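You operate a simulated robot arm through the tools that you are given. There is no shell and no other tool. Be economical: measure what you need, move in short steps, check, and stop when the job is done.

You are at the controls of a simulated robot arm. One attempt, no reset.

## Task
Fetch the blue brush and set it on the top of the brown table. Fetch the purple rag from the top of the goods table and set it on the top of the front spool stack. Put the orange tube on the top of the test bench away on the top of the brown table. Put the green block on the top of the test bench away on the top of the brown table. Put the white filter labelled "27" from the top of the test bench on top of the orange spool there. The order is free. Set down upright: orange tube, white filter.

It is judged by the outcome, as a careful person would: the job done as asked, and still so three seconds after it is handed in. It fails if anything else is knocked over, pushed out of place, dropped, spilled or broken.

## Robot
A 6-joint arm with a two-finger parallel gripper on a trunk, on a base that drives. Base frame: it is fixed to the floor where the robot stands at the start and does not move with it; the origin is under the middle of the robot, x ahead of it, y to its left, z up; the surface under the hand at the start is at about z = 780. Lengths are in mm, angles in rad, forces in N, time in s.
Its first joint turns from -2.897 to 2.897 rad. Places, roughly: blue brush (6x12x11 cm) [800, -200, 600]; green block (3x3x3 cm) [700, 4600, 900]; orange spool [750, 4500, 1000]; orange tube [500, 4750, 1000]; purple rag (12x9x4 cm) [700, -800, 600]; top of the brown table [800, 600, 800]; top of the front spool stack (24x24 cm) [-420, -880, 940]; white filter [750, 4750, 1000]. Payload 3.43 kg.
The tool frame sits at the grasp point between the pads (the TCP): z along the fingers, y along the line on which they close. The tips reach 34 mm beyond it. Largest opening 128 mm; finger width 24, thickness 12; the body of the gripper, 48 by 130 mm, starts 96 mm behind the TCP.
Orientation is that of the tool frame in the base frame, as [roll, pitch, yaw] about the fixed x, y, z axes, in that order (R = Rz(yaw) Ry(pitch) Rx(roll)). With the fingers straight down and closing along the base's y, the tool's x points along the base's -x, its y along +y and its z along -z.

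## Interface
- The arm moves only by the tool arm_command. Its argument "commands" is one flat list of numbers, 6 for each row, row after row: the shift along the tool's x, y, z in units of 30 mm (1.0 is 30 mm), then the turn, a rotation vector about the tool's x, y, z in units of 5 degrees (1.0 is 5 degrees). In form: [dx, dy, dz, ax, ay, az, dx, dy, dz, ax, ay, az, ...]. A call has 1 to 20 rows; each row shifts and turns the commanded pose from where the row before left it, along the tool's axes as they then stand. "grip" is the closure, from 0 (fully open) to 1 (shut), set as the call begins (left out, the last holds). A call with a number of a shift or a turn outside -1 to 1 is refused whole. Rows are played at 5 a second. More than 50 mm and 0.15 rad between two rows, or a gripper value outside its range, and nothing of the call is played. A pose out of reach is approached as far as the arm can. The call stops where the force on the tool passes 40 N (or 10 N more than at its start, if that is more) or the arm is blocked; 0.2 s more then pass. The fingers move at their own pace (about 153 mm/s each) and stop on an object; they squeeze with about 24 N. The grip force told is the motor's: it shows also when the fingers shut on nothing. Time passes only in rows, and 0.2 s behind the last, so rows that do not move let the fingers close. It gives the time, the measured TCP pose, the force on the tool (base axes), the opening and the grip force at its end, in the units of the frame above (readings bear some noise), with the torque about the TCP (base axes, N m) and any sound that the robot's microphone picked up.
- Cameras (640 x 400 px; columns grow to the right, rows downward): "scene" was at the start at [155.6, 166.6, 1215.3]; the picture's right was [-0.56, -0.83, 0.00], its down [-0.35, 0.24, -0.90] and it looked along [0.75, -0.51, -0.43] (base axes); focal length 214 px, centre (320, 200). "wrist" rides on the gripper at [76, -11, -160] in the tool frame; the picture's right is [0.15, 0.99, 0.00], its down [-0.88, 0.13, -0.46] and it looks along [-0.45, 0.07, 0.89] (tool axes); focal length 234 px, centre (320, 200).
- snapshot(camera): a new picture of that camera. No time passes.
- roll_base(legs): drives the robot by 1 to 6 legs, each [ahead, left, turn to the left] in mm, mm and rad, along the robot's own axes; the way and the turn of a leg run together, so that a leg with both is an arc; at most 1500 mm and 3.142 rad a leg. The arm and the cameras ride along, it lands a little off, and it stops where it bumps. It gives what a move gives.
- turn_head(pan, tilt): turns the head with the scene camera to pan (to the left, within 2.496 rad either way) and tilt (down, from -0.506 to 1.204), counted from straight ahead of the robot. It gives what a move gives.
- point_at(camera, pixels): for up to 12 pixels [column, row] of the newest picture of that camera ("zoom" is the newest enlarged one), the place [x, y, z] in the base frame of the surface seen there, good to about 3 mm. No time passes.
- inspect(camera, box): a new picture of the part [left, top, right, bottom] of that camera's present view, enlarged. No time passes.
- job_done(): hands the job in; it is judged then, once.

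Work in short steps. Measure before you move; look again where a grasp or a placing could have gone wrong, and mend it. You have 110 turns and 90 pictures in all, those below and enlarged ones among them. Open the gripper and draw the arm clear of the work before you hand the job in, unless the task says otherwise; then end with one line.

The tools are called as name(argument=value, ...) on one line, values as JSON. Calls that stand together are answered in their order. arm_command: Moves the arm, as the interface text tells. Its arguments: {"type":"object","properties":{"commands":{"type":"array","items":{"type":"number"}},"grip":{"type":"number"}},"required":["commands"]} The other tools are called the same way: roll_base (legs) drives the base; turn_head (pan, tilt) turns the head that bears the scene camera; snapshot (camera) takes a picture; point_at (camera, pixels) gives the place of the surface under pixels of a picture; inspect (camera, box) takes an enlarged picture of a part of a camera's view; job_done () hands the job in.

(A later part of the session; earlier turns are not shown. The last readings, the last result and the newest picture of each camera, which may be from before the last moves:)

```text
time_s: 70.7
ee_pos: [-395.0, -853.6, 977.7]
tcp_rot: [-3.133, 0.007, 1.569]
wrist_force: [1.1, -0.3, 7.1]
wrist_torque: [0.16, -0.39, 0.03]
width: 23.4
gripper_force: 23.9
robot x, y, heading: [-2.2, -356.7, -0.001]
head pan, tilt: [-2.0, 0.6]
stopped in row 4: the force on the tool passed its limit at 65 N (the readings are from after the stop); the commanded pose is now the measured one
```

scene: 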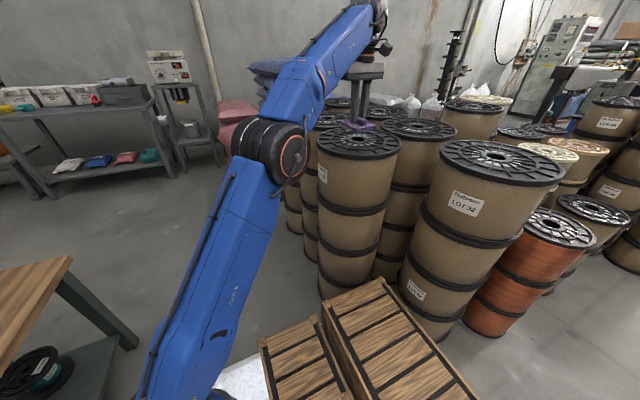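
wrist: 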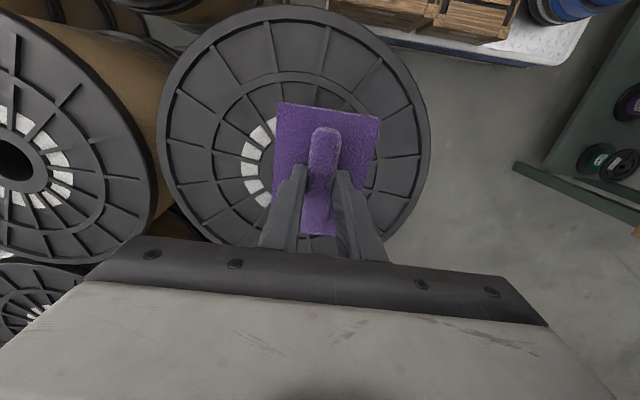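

It touched down (z≈978, 7 N residual). I raise 1 mm, open and retreat upward a little, then look.

arm_command(commands=[0, 0, 0, 0, 0, 0, 0, 0, 0, 0, 0, 0, 0, 0, 0, 0, 0, 0], grip=0.3)

arm_command(commands=[0, 0.3, -0.7, 0, 0, 0, 0, 0.5, -1, 0, 0, 0])

snapshot(camera="wrist")

```text
time_s: 71.5
ee_pos: [-393.8, -853.4, 977.5]
tcp_rot: [-3.132, 0.005, 1.57]
wrist_force: [-4.2, 1.5, 20.4]
wrist_torque: [0.04, -0.8, 0.03]
width: 86.9
gripper_force: 0.1
robot x, y, heading: [-0.7, -354.6, -0.001]
head pan, tilt: [-2.0, 0.6]
```

```text
time_s: 72.1
ee_pos: [-368.2, -855.6, 1026.0]
tcp_rot: [-3.135, 0.004, 1.57]
wrist_force: [-0.1, -0.4, -0.7]
wrist_torque: [-0.01, -0.03, 0.01]
width: 89.8
gripper_force: 0.1
robot x, y, heading: [-0.2, -356.9, -0.002]
head pan, tilt: [-2.0, 0.6]
```

```text
59 pictures are left
```

wrist: 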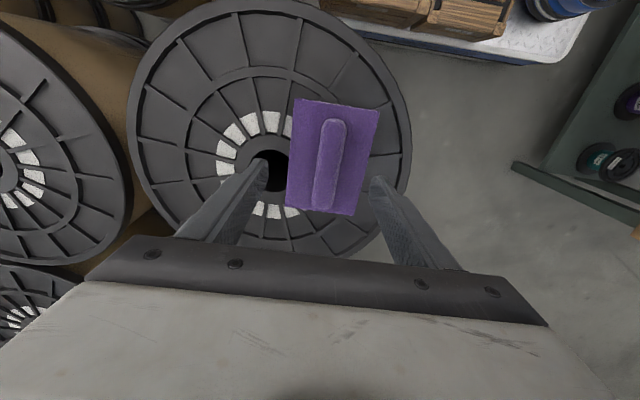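

point_at(camera="wrist", pixels=[[297, 103], [378, 112], [287, 204], [355, 213], [275, 160], [131, 110], [408, 150], [332, 160]])

```text
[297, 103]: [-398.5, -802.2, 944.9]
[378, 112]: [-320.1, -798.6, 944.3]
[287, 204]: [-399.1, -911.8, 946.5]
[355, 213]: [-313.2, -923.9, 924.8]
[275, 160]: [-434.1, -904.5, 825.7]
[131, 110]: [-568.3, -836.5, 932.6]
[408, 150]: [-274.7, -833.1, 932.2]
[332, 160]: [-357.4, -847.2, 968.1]
```

The rag lies flat (z≈945) fully on the disc. I retreat the arm upward and back along the side to in front of the robot.

arm_command(commands=[0.2, 0, -1, 0, 0, 0, 0.3, 0.3, -1, 0, 0, 0, 0.3, 1, -0.5, 0, 0, 0, 0, 1, 0, 0, 0, 0, 0, 1, 0, 0, 0, 0, 0, 1, 0, 0, 0, 0, 0, 1, 0, 0, 0, 0, 0, 1, 0, 0, 0, 0, 0, 1, 0, 0, 0, 0, 0, 1, 0, 0, 0, 0, 0, 1, 0, 0, 0, 0, 0, 1, 0, 0, 0, 0, 0, 1, 0, 0, 0, 0, 0, 1, 0, 0, 0, 0, 0, 1, 0, 0, 0, 0, 0, 1, 0, 0, 0, 0, 0, 1, 0, 0, 0, 0, 0, 1, 0, 0, 0], grip=0)

snapshot(camera="scene")

```text
refused: commands must hold 6 numbers for each row
```

```text
58 pictures are left
```

scene: 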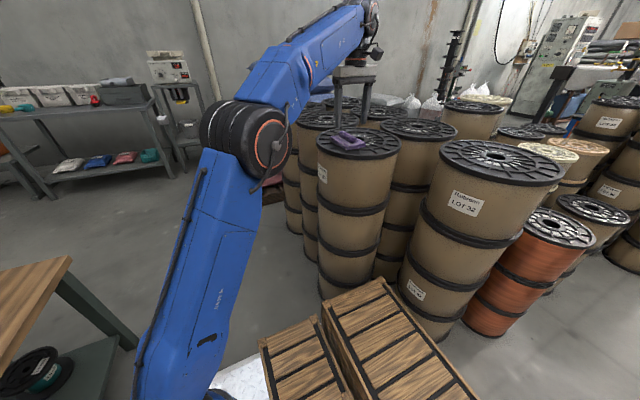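

The row count was off and nothing moved. I send a corrected retreat.

arm_command(commands=[0.2, 0, -1, 0, 0, 0, 0.3, 0.3, -1, 0, 0, 0, 0.3, 1, -0.5, 0, 0, 0, 0, 1, 0, 0, 0, 0, 0, 1, 0, 0, 0, 0, 0, 1, 0, 0, 0, 0, 0, 1, 0, 0, 0, 0, 0, 1, 0, 0, 0, 0, 0, 1, 0, 0, 0, 0, 0, 1, 0, 0, 0, 0, 0, 1, 0, 0, 0, 0, 0, 1, 0, 0, 0, 0, 0, 1, 0, 0, 0, 0, 0, 1, 0, 0, 0, 0, 0, 1, 0, 0, 0, 0], grip=0)

arm_command(commands=[0.6, 0.9, 0, 0, 0, -1, 0.6, 0.9, 0, 0, 0, -1, 0.6, 0.9, 0, 0, 0, -1, 0.6, 0.9, 0, 0, 0, -1, 0.6, 0.9, 0, 0, 0, -1, 0.6, 0.9, 0, 0, 0, -1, 0.6, 0.9, 0, 0, 0, -1, 0.6, 0.9, 0, 0, 0, -1, 0.6, 0.9, 0, 0, 0, -1])

```text
time_s: 75.3
ee_pos: [34.6, -826.1, 1087.7]
tcp_rot: [-3.133, 0.004, 1.569]
wrist_force: [0.0, -0.1, -0.4]
wrist_torque: [0.04, 0.0, -0.01]
width: 128.1
gripper_force: 0.0
out of reach, approached as far as the arm can: row 2
robot x, y, heading: [0.5, -353.4, -0.005]
head pan, tilt: [-2.0, 0.6]
```

```text
time_s: 77.3
ee_pos: [207.2, -597.9, 1085.6]
tcp_rot: [-3.134, -0.002, 2.354]
wrist_force: [-0.1, -0.6, 0.1]
wrist_torque: [0.04, -0.01, 0.04]
width: 128.0
gripper_force: 0.1
robot x, y, heading: [-2.2, -351.0, 0.0]
head pan, tilt: [-2.0, 0.6]
```

I look at the arm's present shape and position before driving.

turn_head(pan=-0.9, tilt=0.9)

snapshot(camera="scene")

```text
time_s: 78.6
ee_pos: [206.5, -597.1, 1086.2]
tcp_rot: [-3.134, -0.003, 2.354]
wrist_force: [-0.6, 0.3, -0.2]
wrist_torque: [-0.02, 0.01, -0.02]
width: 128.1
gripper_force: 0.0
robot x, y, heading: [-1.8, -351.9, -0.004]
head pan, tilt: [-0.901, 0.901]
```

```text
57 pictures are left
```

scene: 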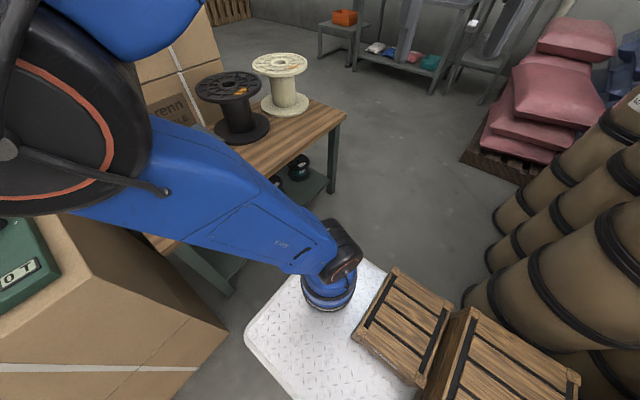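

point_at(camera="scene", pixels=[[330, 305], [305, 298], [350, 300], [335, 240], [60, 110], [110, 200], [120, 20]])

```text
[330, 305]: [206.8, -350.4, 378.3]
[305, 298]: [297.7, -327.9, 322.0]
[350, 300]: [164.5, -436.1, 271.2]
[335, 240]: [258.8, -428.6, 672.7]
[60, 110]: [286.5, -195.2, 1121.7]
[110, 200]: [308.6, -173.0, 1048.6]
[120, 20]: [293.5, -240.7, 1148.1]
```

The arm is folded compactly over the base. I look left along the route to the test bench.

turn_head(pan=1.5, tilt=0.25)

snapshot(camera="scene")

point_at(camera="scene", pixels=[[345, 180], [352, 160], [375, 247], [330, 193], [355, 190], [300, 190], [245, 205], [285, 205], [300, 260], [320, 230], [410, 330], [360, 170]])

```text
time_s: 80.8
ee_pos: [207.0, -597.8, 1084.8]
tcp_rot: [-3.132, -0.004, 2.354]
wrist_force: [-0.2, -0.5, -0.7]
wrist_torque: [0.01, -0.02, 0.05]
width: 128.0
gripper_force: 0.1
robot x, y, heading: [-0.2, -353.9, -0.001]
head pan, tilt: [1.499, 0.25]
```

```text
56 pictures are left
```

scene: 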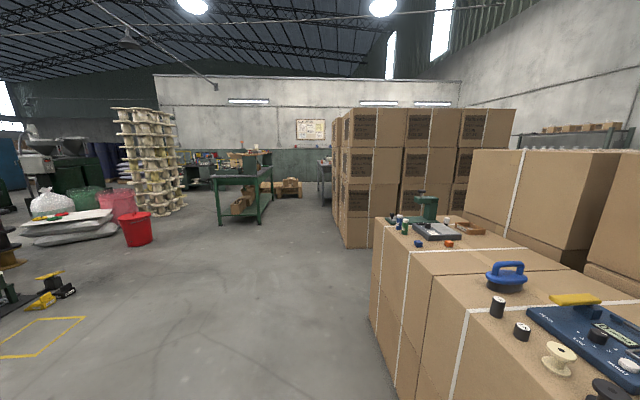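

```text
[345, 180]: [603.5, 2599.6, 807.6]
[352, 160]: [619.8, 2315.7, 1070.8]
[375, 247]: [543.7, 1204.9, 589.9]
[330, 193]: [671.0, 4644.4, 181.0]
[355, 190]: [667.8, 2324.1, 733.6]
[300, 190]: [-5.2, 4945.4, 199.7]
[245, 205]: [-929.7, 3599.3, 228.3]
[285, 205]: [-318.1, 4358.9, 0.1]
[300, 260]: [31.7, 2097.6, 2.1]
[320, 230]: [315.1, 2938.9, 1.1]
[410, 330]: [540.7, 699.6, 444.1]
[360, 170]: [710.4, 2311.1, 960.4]
```

The way left is clear along x≈0 (cartons begin at x≈540). I drive left 2400 mm in two legs and look again.

roll_base(legs=[[0, 1300, 0], [0, 1300, 0]])

snapshot(camera="scene")

point_at(camera="scene", pixels=[[320, 200], [340, 180], [250, 250], [200, 240], [290, 180], [320, 150], [350, 200], [370, 250], [330, 220]])

```text
time_s: 93.4
ee_pos: [179.0, 1992.2, 1084.9]
tcp_rot: [-3.133, -0.003, 2.377]
wrist_force: [0.3, -1.1, 0.5]
wrist_torque: [0.0, 0.0, 0.0]
width: 128.1
gripper_force: 0.0
robot x, y, heading: [-36.8, 2229.3, 0.021]
head pan, tilt: [1.499, 0.25]
```

```text
55 pictures are left
```

scene: 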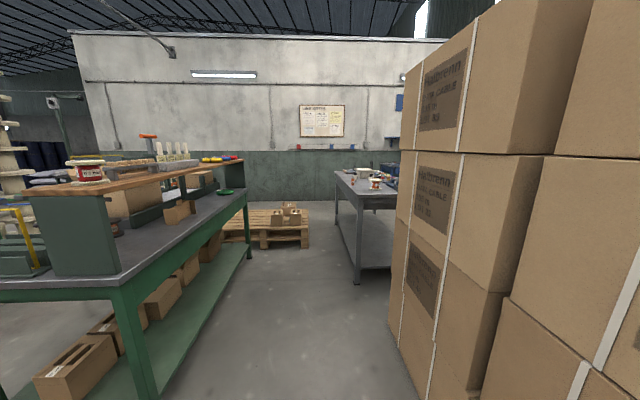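

```text
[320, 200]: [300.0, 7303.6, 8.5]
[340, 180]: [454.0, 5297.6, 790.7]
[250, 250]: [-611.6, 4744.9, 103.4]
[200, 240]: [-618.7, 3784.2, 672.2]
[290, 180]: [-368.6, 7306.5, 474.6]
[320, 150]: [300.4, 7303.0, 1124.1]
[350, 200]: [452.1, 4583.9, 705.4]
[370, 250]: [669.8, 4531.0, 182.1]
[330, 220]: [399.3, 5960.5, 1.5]
```

The bench's front edge is at x≈450 and the green bench's face at x≈−610; the gap takes the base with ~110 mm each side at x≈−80. I straighten and advance 1200 mm.

roll_base(legs=[[-30, 0, -0.021], [0, 1200, 0]])

snapshot(camera="scene")

point_at(camera="scene", pixels=[[340, 180], [380, 230], [350, 210], [180, 250], [150, 330], [200, 240]])

```text
time_s: 100.0
ee_pos: [137.1, 3208.2, 1086.2]
tcp_rot: [-3.134, -0.004, 2.378]
wrist_force: [-0.4, -0.5, -0.5]
wrist_torque: [0.02, 0.04, -0.01]
width: 128.0
gripper_force: 0.1
robot x, y, heading: [-79.5, 3453.3, 0.021]
head pan, tilt: [1.499, 0.25]
```

```text
54 pictures are left
```

scene: 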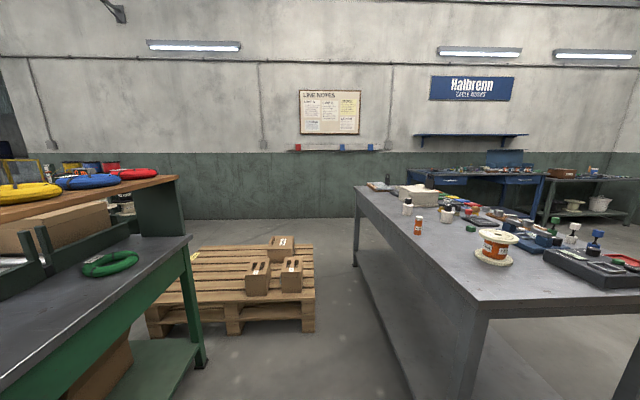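

```text
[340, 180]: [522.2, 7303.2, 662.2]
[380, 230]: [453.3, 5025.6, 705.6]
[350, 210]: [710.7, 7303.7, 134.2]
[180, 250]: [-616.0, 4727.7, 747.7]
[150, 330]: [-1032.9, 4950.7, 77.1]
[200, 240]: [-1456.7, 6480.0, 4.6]
```

The bench objects are visible: orange tube at (418,225), orange spool at (493,245). I straighten and advance 1050 mm more.

roll_base(legs=[[0, 0, -0.021], [0, 1050, 0]])

turn_head(pan=0.1, tilt=0.6)

snapshot(camera="scene")

```text
time_s: 105.8
ee_pos: [130.6, 4264.1, 1086.3]
tcp_rot: [-3.132, -0.005, 2.358]
wrist_force: [-0.2, 0.5, 0.5]
wrist_torque: [0.05, 0.02, -0.03]
width: 128.4
gripper_force: 0.1
robot x, y, heading: [-78.6, 4506.1, 0.001]
head pan, tilt: [1.499, 0.25]
```

```text
time_s: 107.3
ee_pos: [129.5, 4264.6, 1085.5]
tcp_rot: [-3.133, -0.005, 2.358]
wrist_force: [0.4, -0.4, -0.2]
wrist_torque: [-0.01, 0.0, -0.01]
width: 128.0
gripper_force: 0.0
robot x, y, heading: [-77.4, 4511.7, -0.003]
head pan, tilt: [0.099, 0.6]
```

```text
53 pictures are left
```

scene: 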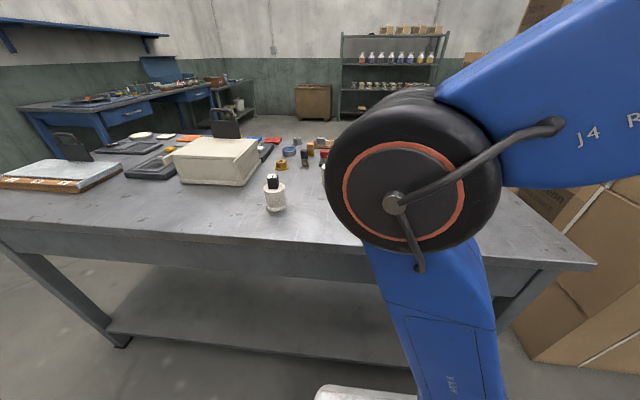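

The arm blocks the view, so I square the gripper's yaw and bring it above the bench front to use the wrist camera.

arm_command(commands=[0, 0, 0, 0, 0, -1, 0, 0, 0, 0, 0, -1, 0, 0, 0, 0, 0, -1, 0, 0, 0, 0, 0, -1, 0, 0, 0, 0, 0, -1, 0, 0, 0, 0, 0, -1, 0, 0, 0, 0, 0, -1, 0, 0, 0, 0, 0, -1, 0, 0, 0, 0, 0, -0.97, -0.9, 0.62, -0.2, 0, 0, 0, -0.9, 0.62, -0.2, 0, 0, 0, -0.9, 0.62, -0.2, 0, 0, 0, -0.9, 0.62, -0.2, 0, 0, 0, -0.9, 0.62, -0.2, 0, 0, 0, -0.9, 0.62, -0.2, 0, 0, 0, -0.9, 0.62, -0.2, 0, 0, 0, -0.9, 0.62, -0.2, 0, 0, 0, -0.9, 0.62, -0.2, 0, 0, 0, -0.9, 0.62, -0.2, 0, 0, 0])

snapshot(camera="wrist")

snapshot(camera="scene")

```text
time_s: 110.5
ee_pos: [232.8, 4323.0, 1089.8]
tcp_rot: [-3.132, -0.003, 2.71]
wrist_force: [0.1, -0.1, -0.3]
wrist_torque: [0.0, -0.04, -0.01]
width: 128.0
gripper_force: 0.0
out of reach, approached as far as the arm can: row 12, 13, 14
robot x, y, heading: [-76.7, 4504.0, 0.006]
head pan, tilt: [0.099, 0.6]
stopped in row 15: the arm was blocked; the commanded pose is now the measured one
```

```text
52 pictures are left
```

wrist: 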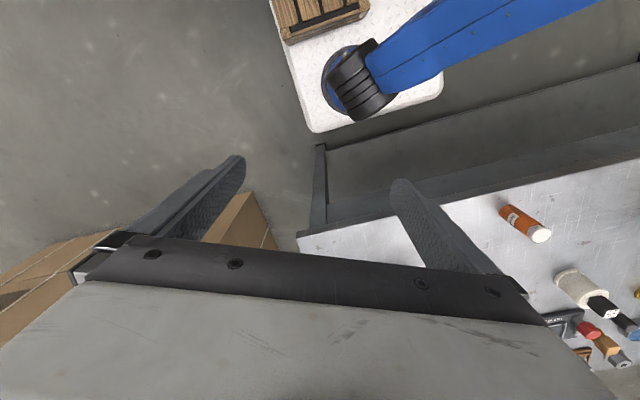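

```text
51 pictures are left
```

scene: 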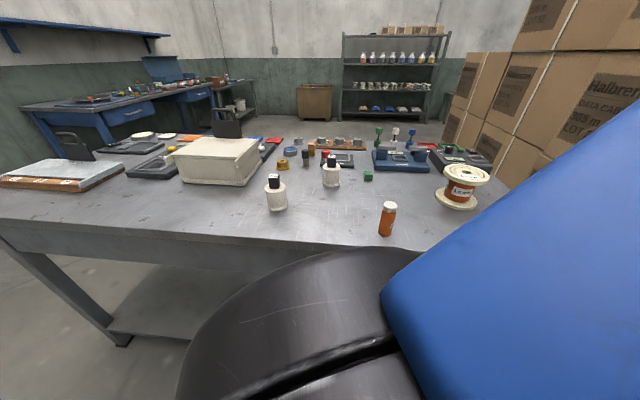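

Now the scene camera sees the bench: two white filters at (275,192) and (331,172), green block (368,176), orange tube (387,219), orange spool (460,185). I measure these and zoom on the filters.

point_at(camera="scene", pixels=[[387, 205], [386, 235], [368, 173], [368, 181], [331, 160], [331, 187], [275, 178], [460, 170], [458, 205], [425, 215], [493, 190], [350, 215]])

inspect(camera="scene", box=[250, 140, 410, 240])

point_at(camera="wrist", pixels=[[335, 85], [360, 90], [430, 60], [370, 105]])

inspect(camera="scene", box=[390, 130, 550, 230])

```text
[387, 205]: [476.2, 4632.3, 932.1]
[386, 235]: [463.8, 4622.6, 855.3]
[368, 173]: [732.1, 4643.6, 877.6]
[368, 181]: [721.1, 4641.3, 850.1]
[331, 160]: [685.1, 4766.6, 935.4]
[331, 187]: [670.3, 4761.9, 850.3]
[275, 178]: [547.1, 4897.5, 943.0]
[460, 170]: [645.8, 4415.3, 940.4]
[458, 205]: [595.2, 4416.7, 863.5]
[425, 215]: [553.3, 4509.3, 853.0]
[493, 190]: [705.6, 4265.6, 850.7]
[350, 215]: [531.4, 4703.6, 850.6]
```

```text
4.00 times, centred on (330, 190) of scene
```

zoom: 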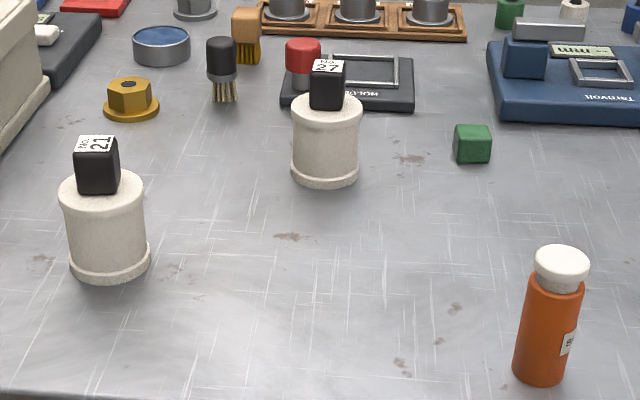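

```text
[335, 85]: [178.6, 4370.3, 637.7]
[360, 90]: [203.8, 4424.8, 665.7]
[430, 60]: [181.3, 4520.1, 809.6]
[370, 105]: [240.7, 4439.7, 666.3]
```

```text
4.00 times, centred on (470, 180) of scene
```

zoom: 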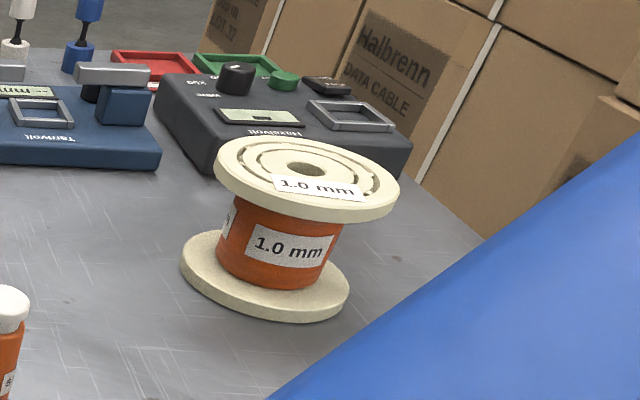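

The filter "27" is the middle one at about (688,4766); the bench top is z=850. The gripper is too near the arm's own axis, so I move it straight outward (+x) 180 mm.

arm_command(commands=[-0.908, 0.418, 0, 0, 0, 0, -0.908, 0.418, 0, 0, 0, 0, -0.908, 0.418, 0, 0, 0, 0, -0.908, 0.418, 0, 0, 0, 0, -0.908, 0.418, 0, 0, 0, 0, -0.908, 0.418, 0, 0, 0, 0])

snapshot(camera="scene")

```text
time_s: 111.0
ee_pos: [234.8, 4319.3, 1094.3]
tcp_rot: [-3.119, 0.023, 2.456]
wrist_force: [-0.6, -0.3, -0.2]
wrist_torque: [-0.03, 0.0, -0.02]
width: 128.1
gripper_force: 0.1
robot x, y, heading: [-78.4, 4507.7, 0.007]
head pan, tilt: [0.099, 0.6]
stopped in row 2: the arm was blocked; the commanded pose is now the measured one
```

```text
48 pictures are left
```

scene: 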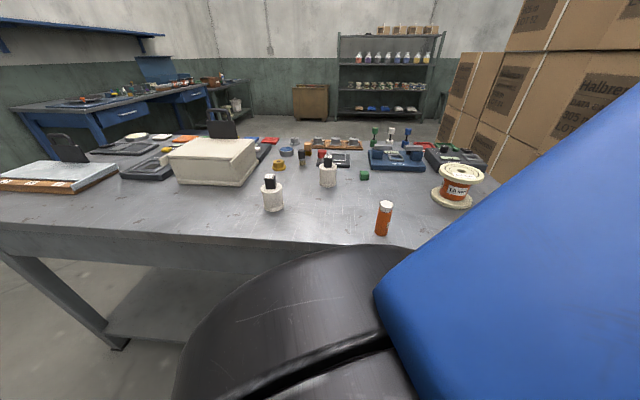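

The elbow is jammed beside the camera mast. I back off radially outward (toward −y) to unfold the arm.

arm_command(commands=[-0.856, -0.52, 0, 0, 0, 0, -0.856, -0.52, 0, 0, 0, 0, -0.856, -0.52, 0, 0, 0, 0, -0.856, -0.52, 0, 0, 0, 0, -0.856, -0.52, 0, 0, 0, 0, -0.856, -0.52, 0, 0, 0, 0])

point_at(camera="scene", pixels=[[480, 90], [520, 60], [560, 160], [500, 160], [300, 300], [400, 250]])

snapshot(camera="wrist")

```text
time_s: 112.3
ee_pos: [294.2, 4149.2, 1099.8]
tcp_rot: [-3.117, 0.022, 2.457]
wrist_force: [1.1, 0.0, 0.7]
wrist_torque: [-0.05, -0.04, -0.01]
width: 128.1
gripper_force: 0.0
robot x, y, heading: [-81.5, 4504.7, 0.0]
head pan, tilt: [0.099, 0.6]
```

```text
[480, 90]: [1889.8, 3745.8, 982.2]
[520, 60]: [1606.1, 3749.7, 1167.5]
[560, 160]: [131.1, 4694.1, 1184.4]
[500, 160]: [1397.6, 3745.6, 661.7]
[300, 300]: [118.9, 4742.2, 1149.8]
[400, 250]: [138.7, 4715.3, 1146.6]
```

```text
47 pictures are left
```

wrist: 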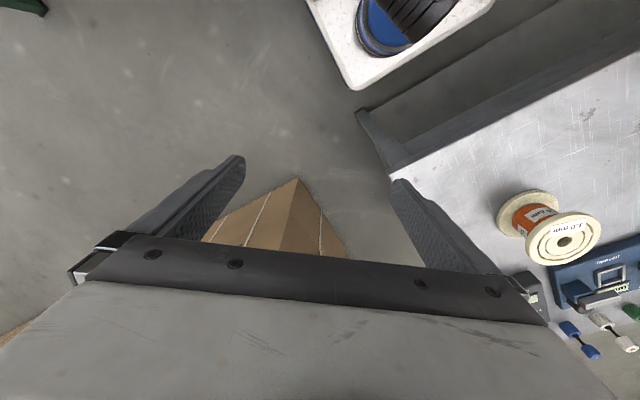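

Free again at (294,4149). I swing outward to +x, then square the gripper's tilt and yaw.

arm_command(commands=[-0.742, 0.607, 0, 0, 0, 0, -0.742, 0.607, 0, 0, 0, 0, -0.742, 0.607, 0, 0, 0, 0, -0.742, 0.607, 0, 0, 0, 0, -0.742, 0.607, 0, 0, 0, 0, -0.742, 0.607, 0, 0, 0, 0, -0.742, 0.607, 0, 0, 0, 0, -0.742, 0.607, 0, 0, 0, 0, 0, 0, 0, -0.28, 0.25, 0, 0, 0, 0, 0, 0, -0.98, 0, 0, 0, 0, 0, -0.98, 0, 0, 0, 0, 0, -0.98, 0, 0, 0, 0, 0, -0.98, 0, 0, 0, 0, 0, -0.98, 0, 0, 0, 0, 0, -0.98, 0, 0, 0, 0, 0, -0.98, 0, 0, 0, 0, 0, -0.98])

snapshot(camera="wrist")

```text
time_s: 116.0
ee_pos: [525.8, 4148.2, 1100.5]
tcp_rot: [3.141, 0.0, -3.141]
wrist_force: [-0.6, -1.1, -0.2]
wrist_torque: [-0.02, -0.01, -0.02]
width: 128.1
gripper_force: 0.2
robot x, y, heading: [-77.7, 4510.8, 0.001]
head pan, tilt: [0.099, 0.6]
```

```text
46 pictures are left
```

wrist: 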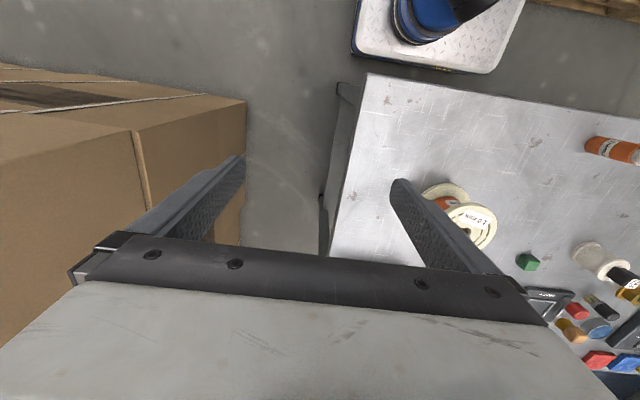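

Now squared. I move over the bench centre at (560,4600,1100).

arm_command(commands=[-0.08, 1, 0, 0, 0, 0, -0.08, 1, 0, 0, 0, 0, -0.08, 1, 0, 0, 0, 0, -0.08, 1, 0, 0, 0, 0, -0.08, 1, 0, 0, 0, 0, -0.08, 1, 0, 0, 0, 0, -0.08, 1, 0, 0, 0, 0, -0.08, 1, 0, 0, 0, 0, -0.08, 1, 0, 0, 0, 0, -0.08, 1, 0, 0, 0, 0, -0.08, 1, 0, 0, 0, 0, -0.08, 1, 0, 0, 0, 0, -0.08, 1, 0, 0, 0, 0, -0.08, 1, 0, 0, 0, 0, -0.08, 1, 0, 0, 0, 0])

snapshot(camera="wrist")

```text
time_s: 119.2
ee_pos: [561.5, 4597.9, 1101.3]
tcp_rot: [3.14, 0.001, 3.141]
wrist_force: [-0.3, -0.5, 1.2]
wrist_torque: [-0.02, -0.04, 0.01]
width: 128.1
gripper_force: 0.0
robot x, y, heading: [-77.9, 4510.3, 0.001]
head pan, tilt: [0.099, 0.6]
```

```text
45 pictures are left
```

wrist: 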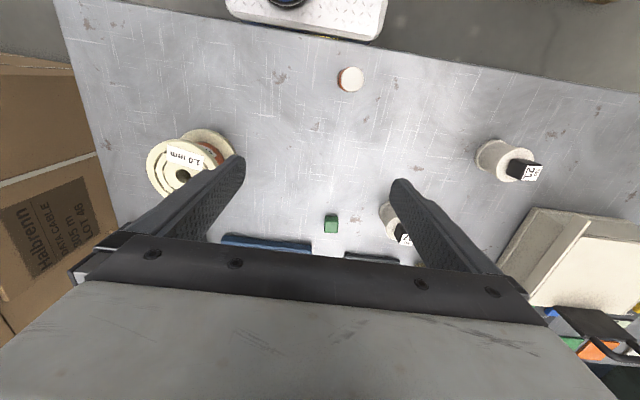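

I go above filter "27" at about (688,4766), z 1060, to refine.

arm_command(commands=[-0.7, 0.93, 0.22, 0, 0, 0, -0.7, 0.93, 0.22, 0, 0, 0, -0.7, 0.93, 0.22, 0, 0, 0, -0.7, 0.93, 0.22, 0, 0, 0, -0.7, 0.93, 0.22, 0, 0, 0, -0.7, 0.93, 0.22, 0, 0, 0])

snapshot(camera="wrist")

inspect(camera="scene", box=[290, 130, 386, 190])

```text
time_s: 120.5
ee_pos: [685.0, 4764.5, 1063.7]
tcp_rot: [3.14, 0.001, 3.142]
wrist_force: [-0.6, -0.8, 0.5]
wrist_torque: [0.04, -0.07, 0.01]
width: 127.9
gripper_force: 0.0
robot x, y, heading: [-79.4, 4506.6, 0.001]
head pan, tilt: [0.099, 0.6]
```

```text
44 pictures are left
```

wrist: 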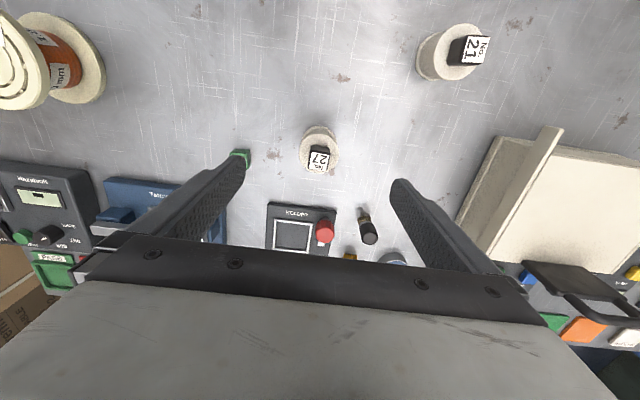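

```text
6.67 times, centred on (338, 160) of scene
```

zoom: 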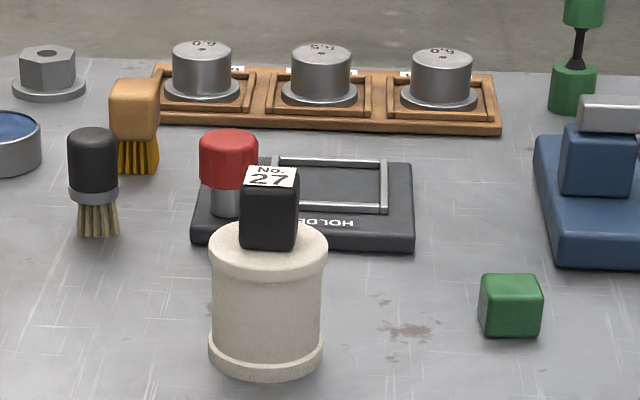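

I measure filter "27" body and knob, green block and spool in the pictures.

point_at(camera="zoom", pixels=[[214, 260], [322, 255], [265, 265], [213, 320], [320, 315], [268, 370], [270, 178], [270, 235], [248, 215], [295, 218]])

point_at(camera="wrist", pixels=[[318, 158], [302, 145], [338, 145], [319, 130], [25, 60], [275, 208], [330, 208], [240, 157]])

```text
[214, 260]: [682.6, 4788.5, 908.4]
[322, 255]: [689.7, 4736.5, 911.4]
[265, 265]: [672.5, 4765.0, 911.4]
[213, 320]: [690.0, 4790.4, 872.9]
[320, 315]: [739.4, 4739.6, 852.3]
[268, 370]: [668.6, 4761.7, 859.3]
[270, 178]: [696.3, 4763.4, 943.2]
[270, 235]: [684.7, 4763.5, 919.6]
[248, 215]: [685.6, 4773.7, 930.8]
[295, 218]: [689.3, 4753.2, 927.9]
```

```text
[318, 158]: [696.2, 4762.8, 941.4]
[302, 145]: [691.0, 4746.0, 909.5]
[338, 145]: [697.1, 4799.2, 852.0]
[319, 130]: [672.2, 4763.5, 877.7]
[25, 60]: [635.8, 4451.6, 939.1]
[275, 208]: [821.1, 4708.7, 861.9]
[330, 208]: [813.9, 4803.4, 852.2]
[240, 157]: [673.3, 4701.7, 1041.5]
```

Filter centre (696,4763), body 54 mm wide, z 850–912. I descend to z≈898 and close across y.

arm_command(commands=[-0.37, -0.05, 0.5, 0, 0, 0, 0, 0, 1, 0, 0, 0, 0, 0, 1, 0, 0, 0, 0, 0, 1, 0, 0, 0, 0, 0, 1, 0, 0, 0, 0, 0, 1, 0, 0, 0])

snapshot(camera="wrist")

```text
time_s: 122.0
ee_pos: [698.1, 4765.3, 895.8]
tcp_rot: [-3.141, 0.001, -3.141]
wrist_force: [0.1, 0.0, 0.6]
wrist_torque: [-0.01, 0.0, 0.06]
width: 128.2
gripper_force: 0.1
robot x, y, heading: [-75.9, 4504.3, 0.003]
head pan, tilt: [0.099, 0.6]
```

```text
42 pictures are left
```

wrist: 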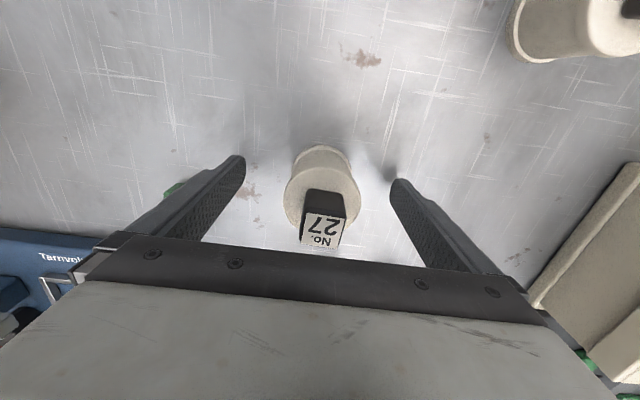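

Aligned; the green block is clear. I close and lift a little.

arm_command(commands=[0, 0, 0, 0, 0, 0, 0, 0, 0, 0, 0, 0, 0, 0, 0, 0, 0, 0], grip=1)

arm_command(commands=[0, 0, -0.5, 0, 0, 0, 0, 0, -1, 0, 0, 0, 0, 0, -1, 0, 0, 0, 0, 0, -1, 0, 0, 0, 0, 0, -1, 0, 0, 0, 0, 0, -1, 0, 0, 0])

snapshot(camera="wrist")

```text
time_s: 122.8
ee_pos: [697.8, 4764.7, 896.3]
tcp_rot: [3.141, 0.001, -3.141]
wrist_force: [-1.1, 0.7, 0.7]
wrist_torque: [-0.01, -0.03, 0.0]
width: 55.1
gripper_force: 24.3
robot x, y, heading: [-79.7, 4509.5, 0.004]
head pan, tilt: [0.099, 0.6]
```

```text
time_s: 124.2
ee_pos: [699.3, 4764.8, 1061.5]
tcp_rot: [-3.141, -0.001, 3.141]
wrist_force: [-0.8, 0.9, -1.4]
wrist_torque: [0.0, 0.01, -0.02]
width: 54.8
gripper_force: 24.4
robot x, y, heading: [-78.1, 4507.4, 0.001]
head pan, tilt: [0.099, 0.6]
```

```text
41 pictures are left
```

wrist: 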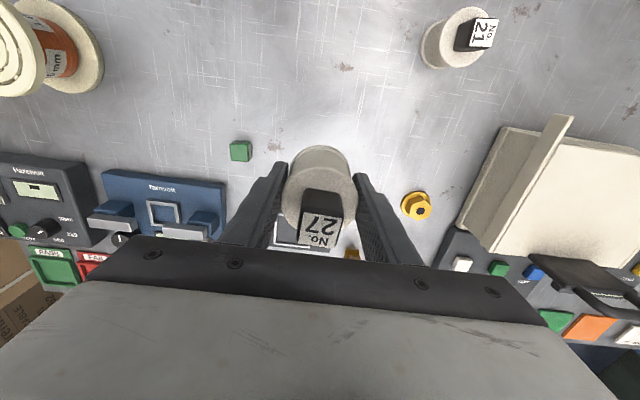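

Held. I move toward the spool and pause to measure its top's centre.

arm_command(commands=[0.33, -1, 0, 0, 0, 0, 0.33, -1, 0, 0, 0, 0, 0.33, -1, 0, 0, 0, 0, 0.33, -1, 0, 0, 0, 0, 0.33, -1, 0, 0, 0, 0, 0.33, -1, 0, 0, 0, 0, 0, -1, 0, 0, 0, 0, 0, -1, 0, 0, 0, 0])

snapshot(camera="wrist")

snapshot(camera="scene")

```text
time_s: 126.0
ee_pos: [638.4, 4522.6, 1060.2]
tcp_rot: [3.141, 0.0, -3.141]
wrist_force: [-0.1, -0.2, -1.6]
wrist_torque: [0.02, 0.03, -0.01]
width: 55.1
gripper_force: 23.5
robot x, y, heading: [-76.7, 4509.5, 0.0]
head pan, tilt: [0.099, 0.6]
```

```text
40 pictures are left
```

wrist: 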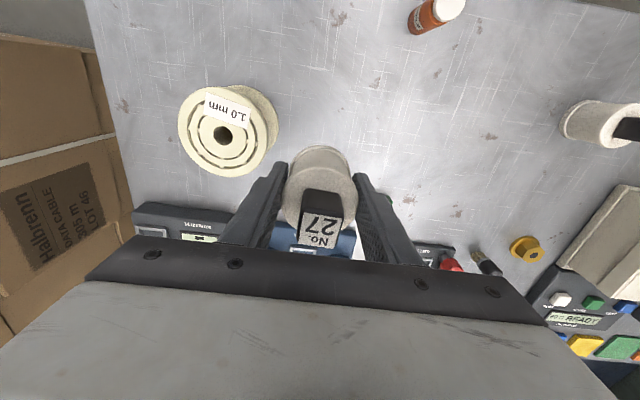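

```text
39 pictures are left
```

scene: 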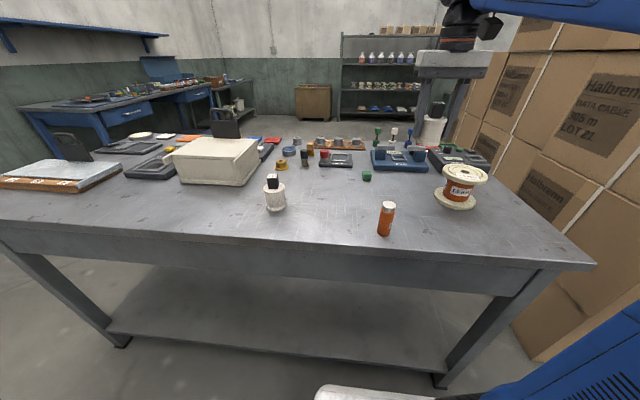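

point_at(camera="wrist", pixels=[[181, 130], [262, 135], [220, 90], [222, 174], [205, 148], [240, 150], [225, 112]])

inspect(camera="wrist", box=[160, 70, 300, 190])

```text
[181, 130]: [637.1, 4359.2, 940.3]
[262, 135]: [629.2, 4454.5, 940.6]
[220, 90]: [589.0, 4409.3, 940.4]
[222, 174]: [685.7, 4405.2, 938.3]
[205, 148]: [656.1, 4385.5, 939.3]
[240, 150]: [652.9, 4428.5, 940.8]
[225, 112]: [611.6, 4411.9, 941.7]
```

```text
3.33 times, centred on (230, 130) of wrist
```

zoom: 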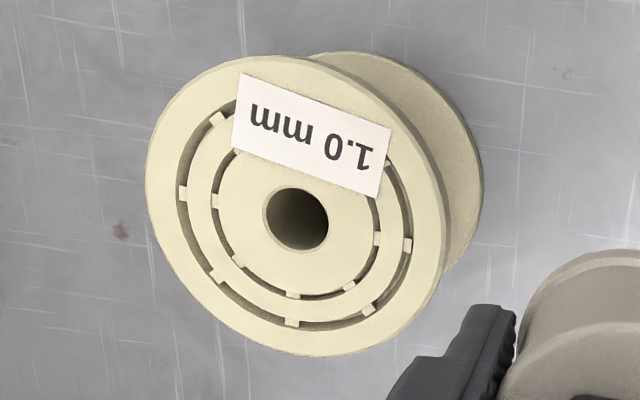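

The spool's top is 97 mm across, centre (637,4407), z 940. I move over it and down to z≈1000.

arm_command(commands=[0, -0.97, 0, 0, 0, 0, 0, -0.97, 0, 0, 0, 0, 0, -0.97, 0, 0, 0, 0, 0, -0.95, 0, 0, 0, 0, 0, 0, 1, 0, 0, 0, 0, 0, 1, 0, 0, 0])

snapshot(camera="wrist")

inspect(camera="scene", box=[390, 110, 534, 215])

```text
time_s: 127.3
ee_pos: [638.9, 4408.8, 1001.9]
tcp_rot: [-3.141, -0.001, -3.14]
wrist_force: [-0.1, 0.3, -1.8]
wrist_torque: [-0.03, -0.01, -0.07]
width: 55.1
gripper_force: 23.9
robot x, y, heading: [-79.4, 4510.1, -0.001]
head pan, tilt: [0.099, 0.6]
```

```text
37 pictures are left
```

wrist: 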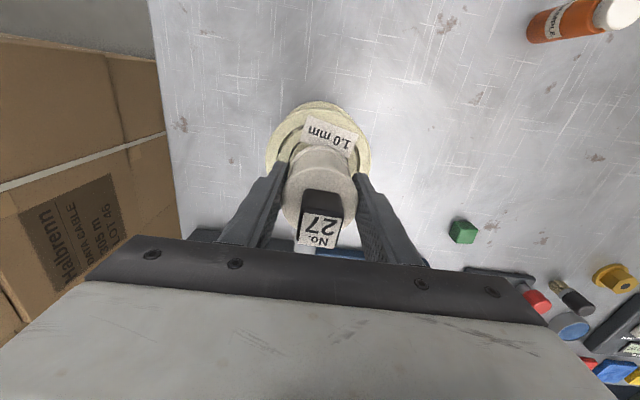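

```text
3.81 times, centred on (462, 162) of scene
```

zoom: 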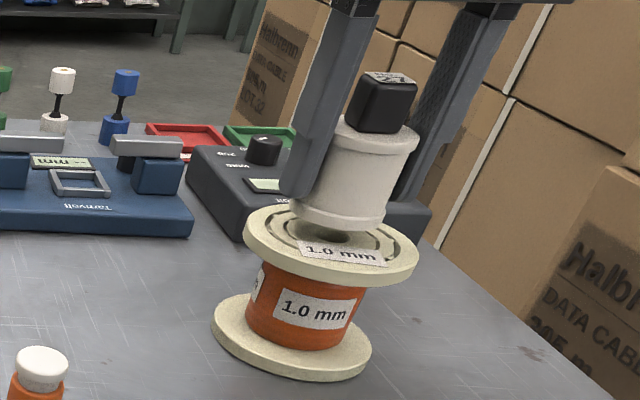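

Well centred above the spool. I lower in small steps to contact (expected z≈986).

arm_command(commands=[0, -0.03, 0.3, 0, 0, 0, 0, 0, 0.12, 0, 0, 0, 0, 0, 0.06, 0, 0, 0])

```text
time_s: 128.2
ee_pos: [638.9, 4407.7, 987.2]
tcp_rot: [3.142, 0.0, 3.141]
wrist_force: [-0.3, -1.0, -0.4]
wrist_torque: [-0.01, 0.02, 0.03]
width: 55.0
gripper_force: 24.2
robot x, y, heading: [-78.8, 4509.3, 0.007]
head pan, tilt: [0.099, 0.6]
```

arm_command(commands=[0, 0, 0.05, 0, 0, 0])

```text
time_s: 128.6
ee_pos: [637.1, 4408.0, 986.7]
tcp_rot: [3.141, 0.001, -3.141]
wrist_force: [1.6, 1.9, 12.0]
wrist_torque: [0.18, 0.06, 0.04]
width: 54.8
gripper_force: 24.4
robot x, y, heading: [-77.3, 4506.2, 0.001]
head pan, tilt: [0.099, 0.6]
```

Contact at 12 N. I open, rise straight up clear of the knob and look.

arm_command(commands=[0, 0, 0, 0, 0, 0, 0, 0, 0, 0, 0, 0], grip=0)

arm_command(commands=[0, 0, -0.5, 0, 0, 0, 0, 0, -1, 0, 0, 0, 0, 0, -1, 0, 0, 0, 0, 0, -1, 0, 0, 0])

inspect(camera="scene", box=[390, 110, 534, 215])

snapshot(camera="wrist")

```text
time_s: 129.2
ee_pos: [638.3, 4406.3, 984.2]
tcp_rot: [3.14, -0.001, -3.141]
wrist_force: [0.6, -0.1, 0.3]
wrist_torque: [0.01, 0.03, -0.01]
width: 128.1
gripper_force: 0.0
robot x, y, heading: [-77.3, 4510.1, 0.001]
head pan, tilt: [0.099, 0.6]
```

```text
time_s: 130.2
ee_pos: [639.2, 4407.1, 1090.1]
tcp_rot: [-3.139, -0.004, 3.141]
wrist_force: [-0.3, -1.1, 1.1]
wrist_torque: [-0.02, 0.0, 0.02]
width: 127.9
gripper_force: 0.1
robot x, y, heading: [-77.3, 4505.6, 0.003]
head pan, tilt: [0.099, 0.6]
```

```text
3.81 times, centred on (462, 162) of scene
```

zoom: 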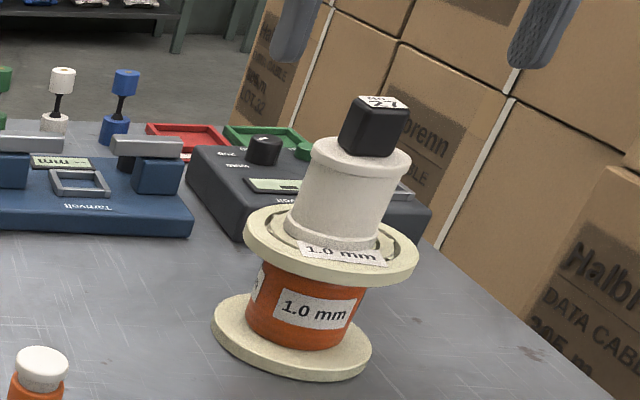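

```text
34 pictures are left
```

wrist: 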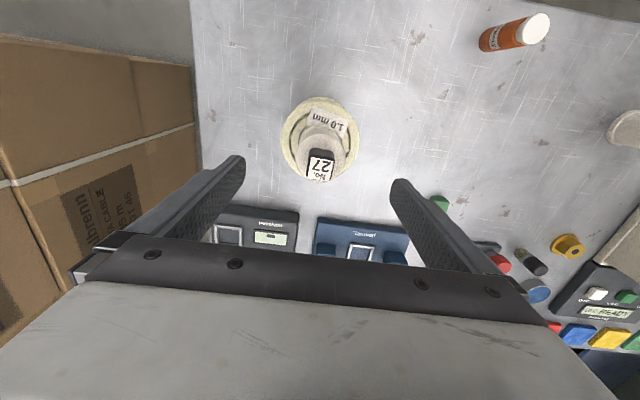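

Filter 27 stands on the spool. Next the orange tube: I move above it at about (478,4632).

arm_command(commands=[0.66, 0.94, 0, 0, 0, 0, 0.66, 0.94, 0, 0, 0, 0, 0.66, 0.94, 0, 0, 0, 0, 0.66, 0.94, 0, 0, 0, 0, 0.66, 0.94, 0, 0, 0, 0, 0.66, 0.94, 0, 0, 0, 0, 0.66, 0.94, 0, 0, 0, 0, 0.66, 0.94, 0, 0, 0, 0])

snapshot(camera="wrist")

inspect(camera="scene", box=[340, 160, 436, 250])

```text
time_s: 131.9
ee_pos: [479.9, 4632.2, 1091.2]
tcp_rot: [-3.141, 0.0, 3.139]
wrist_force: [0.0, -0.7, -0.3]
wrist_torque: [-0.03, 0.0, -0.01]
width: 128.1
gripper_force: 0.0
robot x, y, heading: [-79.1, 4506.0, -0.001]
head pan, tilt: [0.099, 0.6]
```

```text
33 pictures are left
```

wrist: 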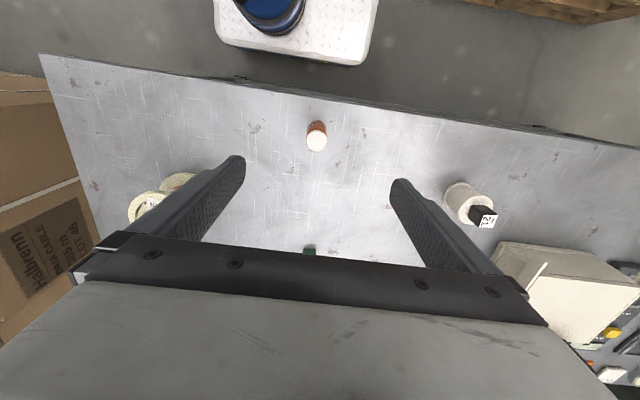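

```text
4.44 times, centred on (388, 205) of scene
```

zoom: 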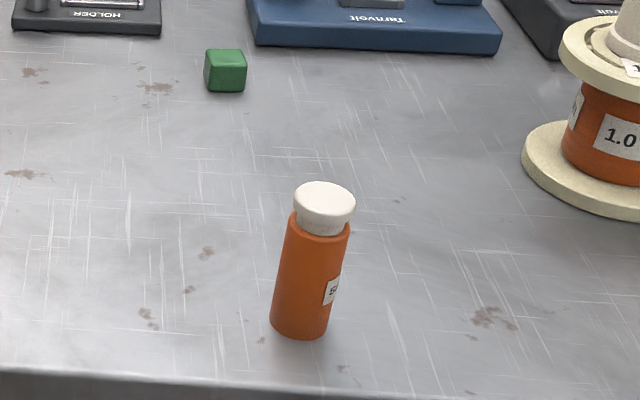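

point_at(camera="zoom", pixels=[[324, 195], [323, 185], [320, 205], [300, 195], [350, 200], [283, 270], [340, 275], [302, 335]])

point_at(camera="wrist", pixels=[[316, 142], [308, 142], [325, 142], [316, 124], [316, 149]])

```text
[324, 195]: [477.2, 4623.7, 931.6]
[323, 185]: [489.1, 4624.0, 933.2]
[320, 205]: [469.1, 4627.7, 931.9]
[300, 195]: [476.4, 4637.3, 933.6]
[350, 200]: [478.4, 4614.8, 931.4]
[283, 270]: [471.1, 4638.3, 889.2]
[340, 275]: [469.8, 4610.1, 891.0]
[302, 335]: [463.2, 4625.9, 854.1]
```

```text
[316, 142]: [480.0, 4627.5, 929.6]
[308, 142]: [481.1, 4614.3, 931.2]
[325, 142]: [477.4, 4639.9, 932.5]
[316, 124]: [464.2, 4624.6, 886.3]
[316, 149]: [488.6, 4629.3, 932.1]
```

Tube centre (477,4626), z 850–932. I descend to z≈890 and close.

arm_command(commands=[0.1, -0.2, 0.7, 0, 0, 0, 0, 0, 1, 0, 0, 0, 0, 0, 1, 0, 0, 0, 0, 0, 1, 0, 0, 0, 0, 0, 1, 0, 0, 0, 0, 0, 1, 0, 0, 0, 0, 0, 1, 0, 0, 0])

arm_command(commands=[0, 0, 0, 0, 0, 0, 0, 0, 0, 0, 0, 0, 0, 0, 0, 0, 0, 0, 0, 0, 0, 0, 0, 0], grip=1)

arm_command(commands=[0, 0, -1, 0, 0, 0, 0, 0, -1, 0, 0, 0, 0, 0, -1, 0, 0, 0, 0, 0, -1, 0, 0, 0, 0, 0, -1, 0, 0, 0, 0, 0, -1, 0, 0, 0, 0, 0, -1, 0, 0, 0])

snapshot(camera="wrist")

```text
time_s: 133.6
ee_pos: [476.5, 4625.8, 889.1]
tcp_rot: [-3.14, 0.0, 3.141]
wrist_force: [0.5, 0.2, -0.2]
wrist_torque: [0.01, -0.01, -0.01]
width: 127.9
gripper_force: 0.0
robot x, y, heading: [-76.6, 4504.8, 0.001]
head pan, tilt: [0.099, 0.6]
```

```text
time_s: 134.6
ee_pos: [477.7, 4626.7, 889.0]
tcp_rot: [-3.141, -0.001, -3.141]
wrist_force: [-0.1, 0.0, -0.3]
wrist_torque: [-0.01, 0.0, 0.01]
width: 28.8
gripper_force: 24.1
robot x, y, heading: [-79.2, 4506.3, -0.002]
head pan, tilt: [0.099, 0.6]
```

```text
time_s: 136.2
ee_pos: [477.7, 4627.5, 1100.5]
tcp_rot: [-3.141, -0.001, -3.141]
wrist_force: [-0.1, -0.1, -1.0]
wrist_torque: [-0.04, 0.05, -0.01]
width: 28.9
gripper_force: 23.7
robot x, y, heading: [-77.4, 4510.2, 0.003]
head pan, tilt: [0.099, 0.6]
```

```text
31 pictures are left
```

wrist: 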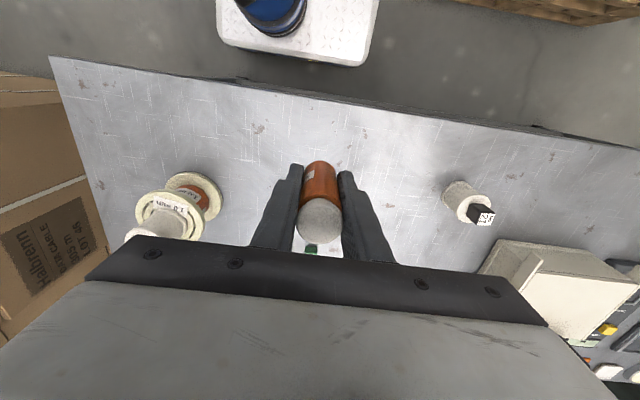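

The tube is held upright. I draw it in slightly toward the robot before driving back along the aisle.

arm_command(commands=[0.5, -0.5, 0, 0, 0, 0, 0.5, -0.5, 0, 0, 0, 0, 0.5, -0.5, 0, 0, 0, 0])

roll_base(legs=[[0, -1000, 0]])

```text
time_s: 136.9
ee_pos: [432.9, 4583.8, 1098.2]
tcp_rot: [3.141, -0.002, -3.14]
wrist_force: [0.0, 0.7, -1.0]
wrist_torque: [-0.04, 0.06, 0.01]
width: 28.7
gripper_force: 24.2
robot x, y, heading: [-78.4, 4504.8, 0.001]
head pan, tilt: [0.099, 0.6]
```

```text
time_s: 142.1
ee_pos: [433.4, 3591.2, 1099.2]
tcp_rot: [3.142, -0.001, 3.14]
wrist_force: [1.1, 0.3, -1.6]
wrist_torque: [0.0, 0.0, 0.0]
width: 28.7
gripper_force: 23.7
robot x, y, heading: [-77.7, 3520.2, -0.001]
head pan, tilt: [0.099, 0.6]
```

Straight and clear. I continue 2×1400 mm right, with a small backward bias.

roll_base(legs=[[-20, -1400, 0]])

roll_base(legs=[[0, -1400, 0]])

turn_head(pan=-0.1, tilt=0.7)

snapshot(camera="scene")

snapshot(camera="wrist")

```text
time_s: 149.1
ee_pos: [408.1, 2178.9, 1098.2]
tcp_rot: [-3.141, 0.0, 3.134]
wrist_force: [-0.5, -0.3, -1.7]
wrist_torque: [0.01, -0.01, -0.01]
width: 28.9
gripper_force: 24.3
robot x, y, heading: [-102.0, 2107.0, -0.006]
head pan, tilt: [0.099, 0.6]
```

```text
time_s: 156.1
ee_pos: [398.1, 784.9, 1099.3]
tcp_rot: [3.141, 0.0, 3.13]
wrist_force: [-0.3, 0.1, -0.7]
wrist_torque: [-0.02, 0.03, 0.03]
width: 29.0
gripper_force: 24.4
robot x, y, heading: [-115.1, 717.4, -0.008]
head pan, tilt: [0.099, 0.6]
```

```text
time_s: 156.8
ee_pos: [398.5, 783.8, 1100.0]
tcp_rot: [3.141, -0.001, 3.13]
wrist_force: [0.7, -0.6, -1.4]
wrist_torque: [-0.02, 0.0, 0.02]
width: 29.2
gripper_force: 24.1
robot x, y, heading: [-112.5, 720.4, -0.009]
head pan, tilt: [-0.099, 0.7]
```

```text
30 pictures are left
```

scene: 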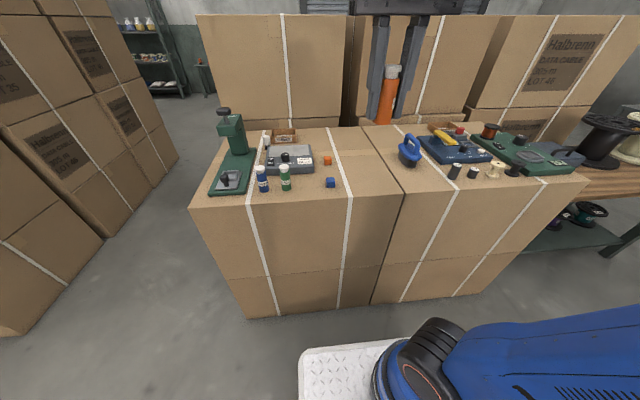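

```text
29 pictures are left
```

wrist: 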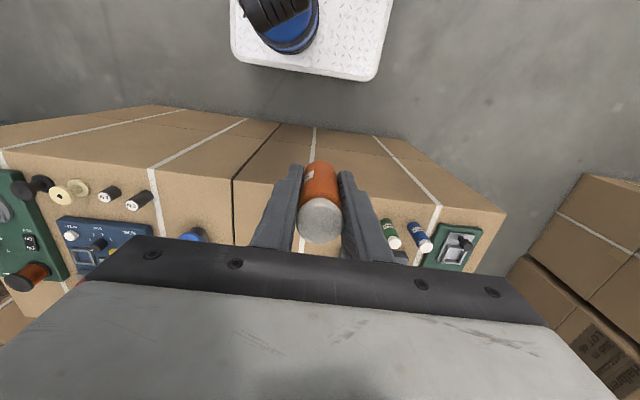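

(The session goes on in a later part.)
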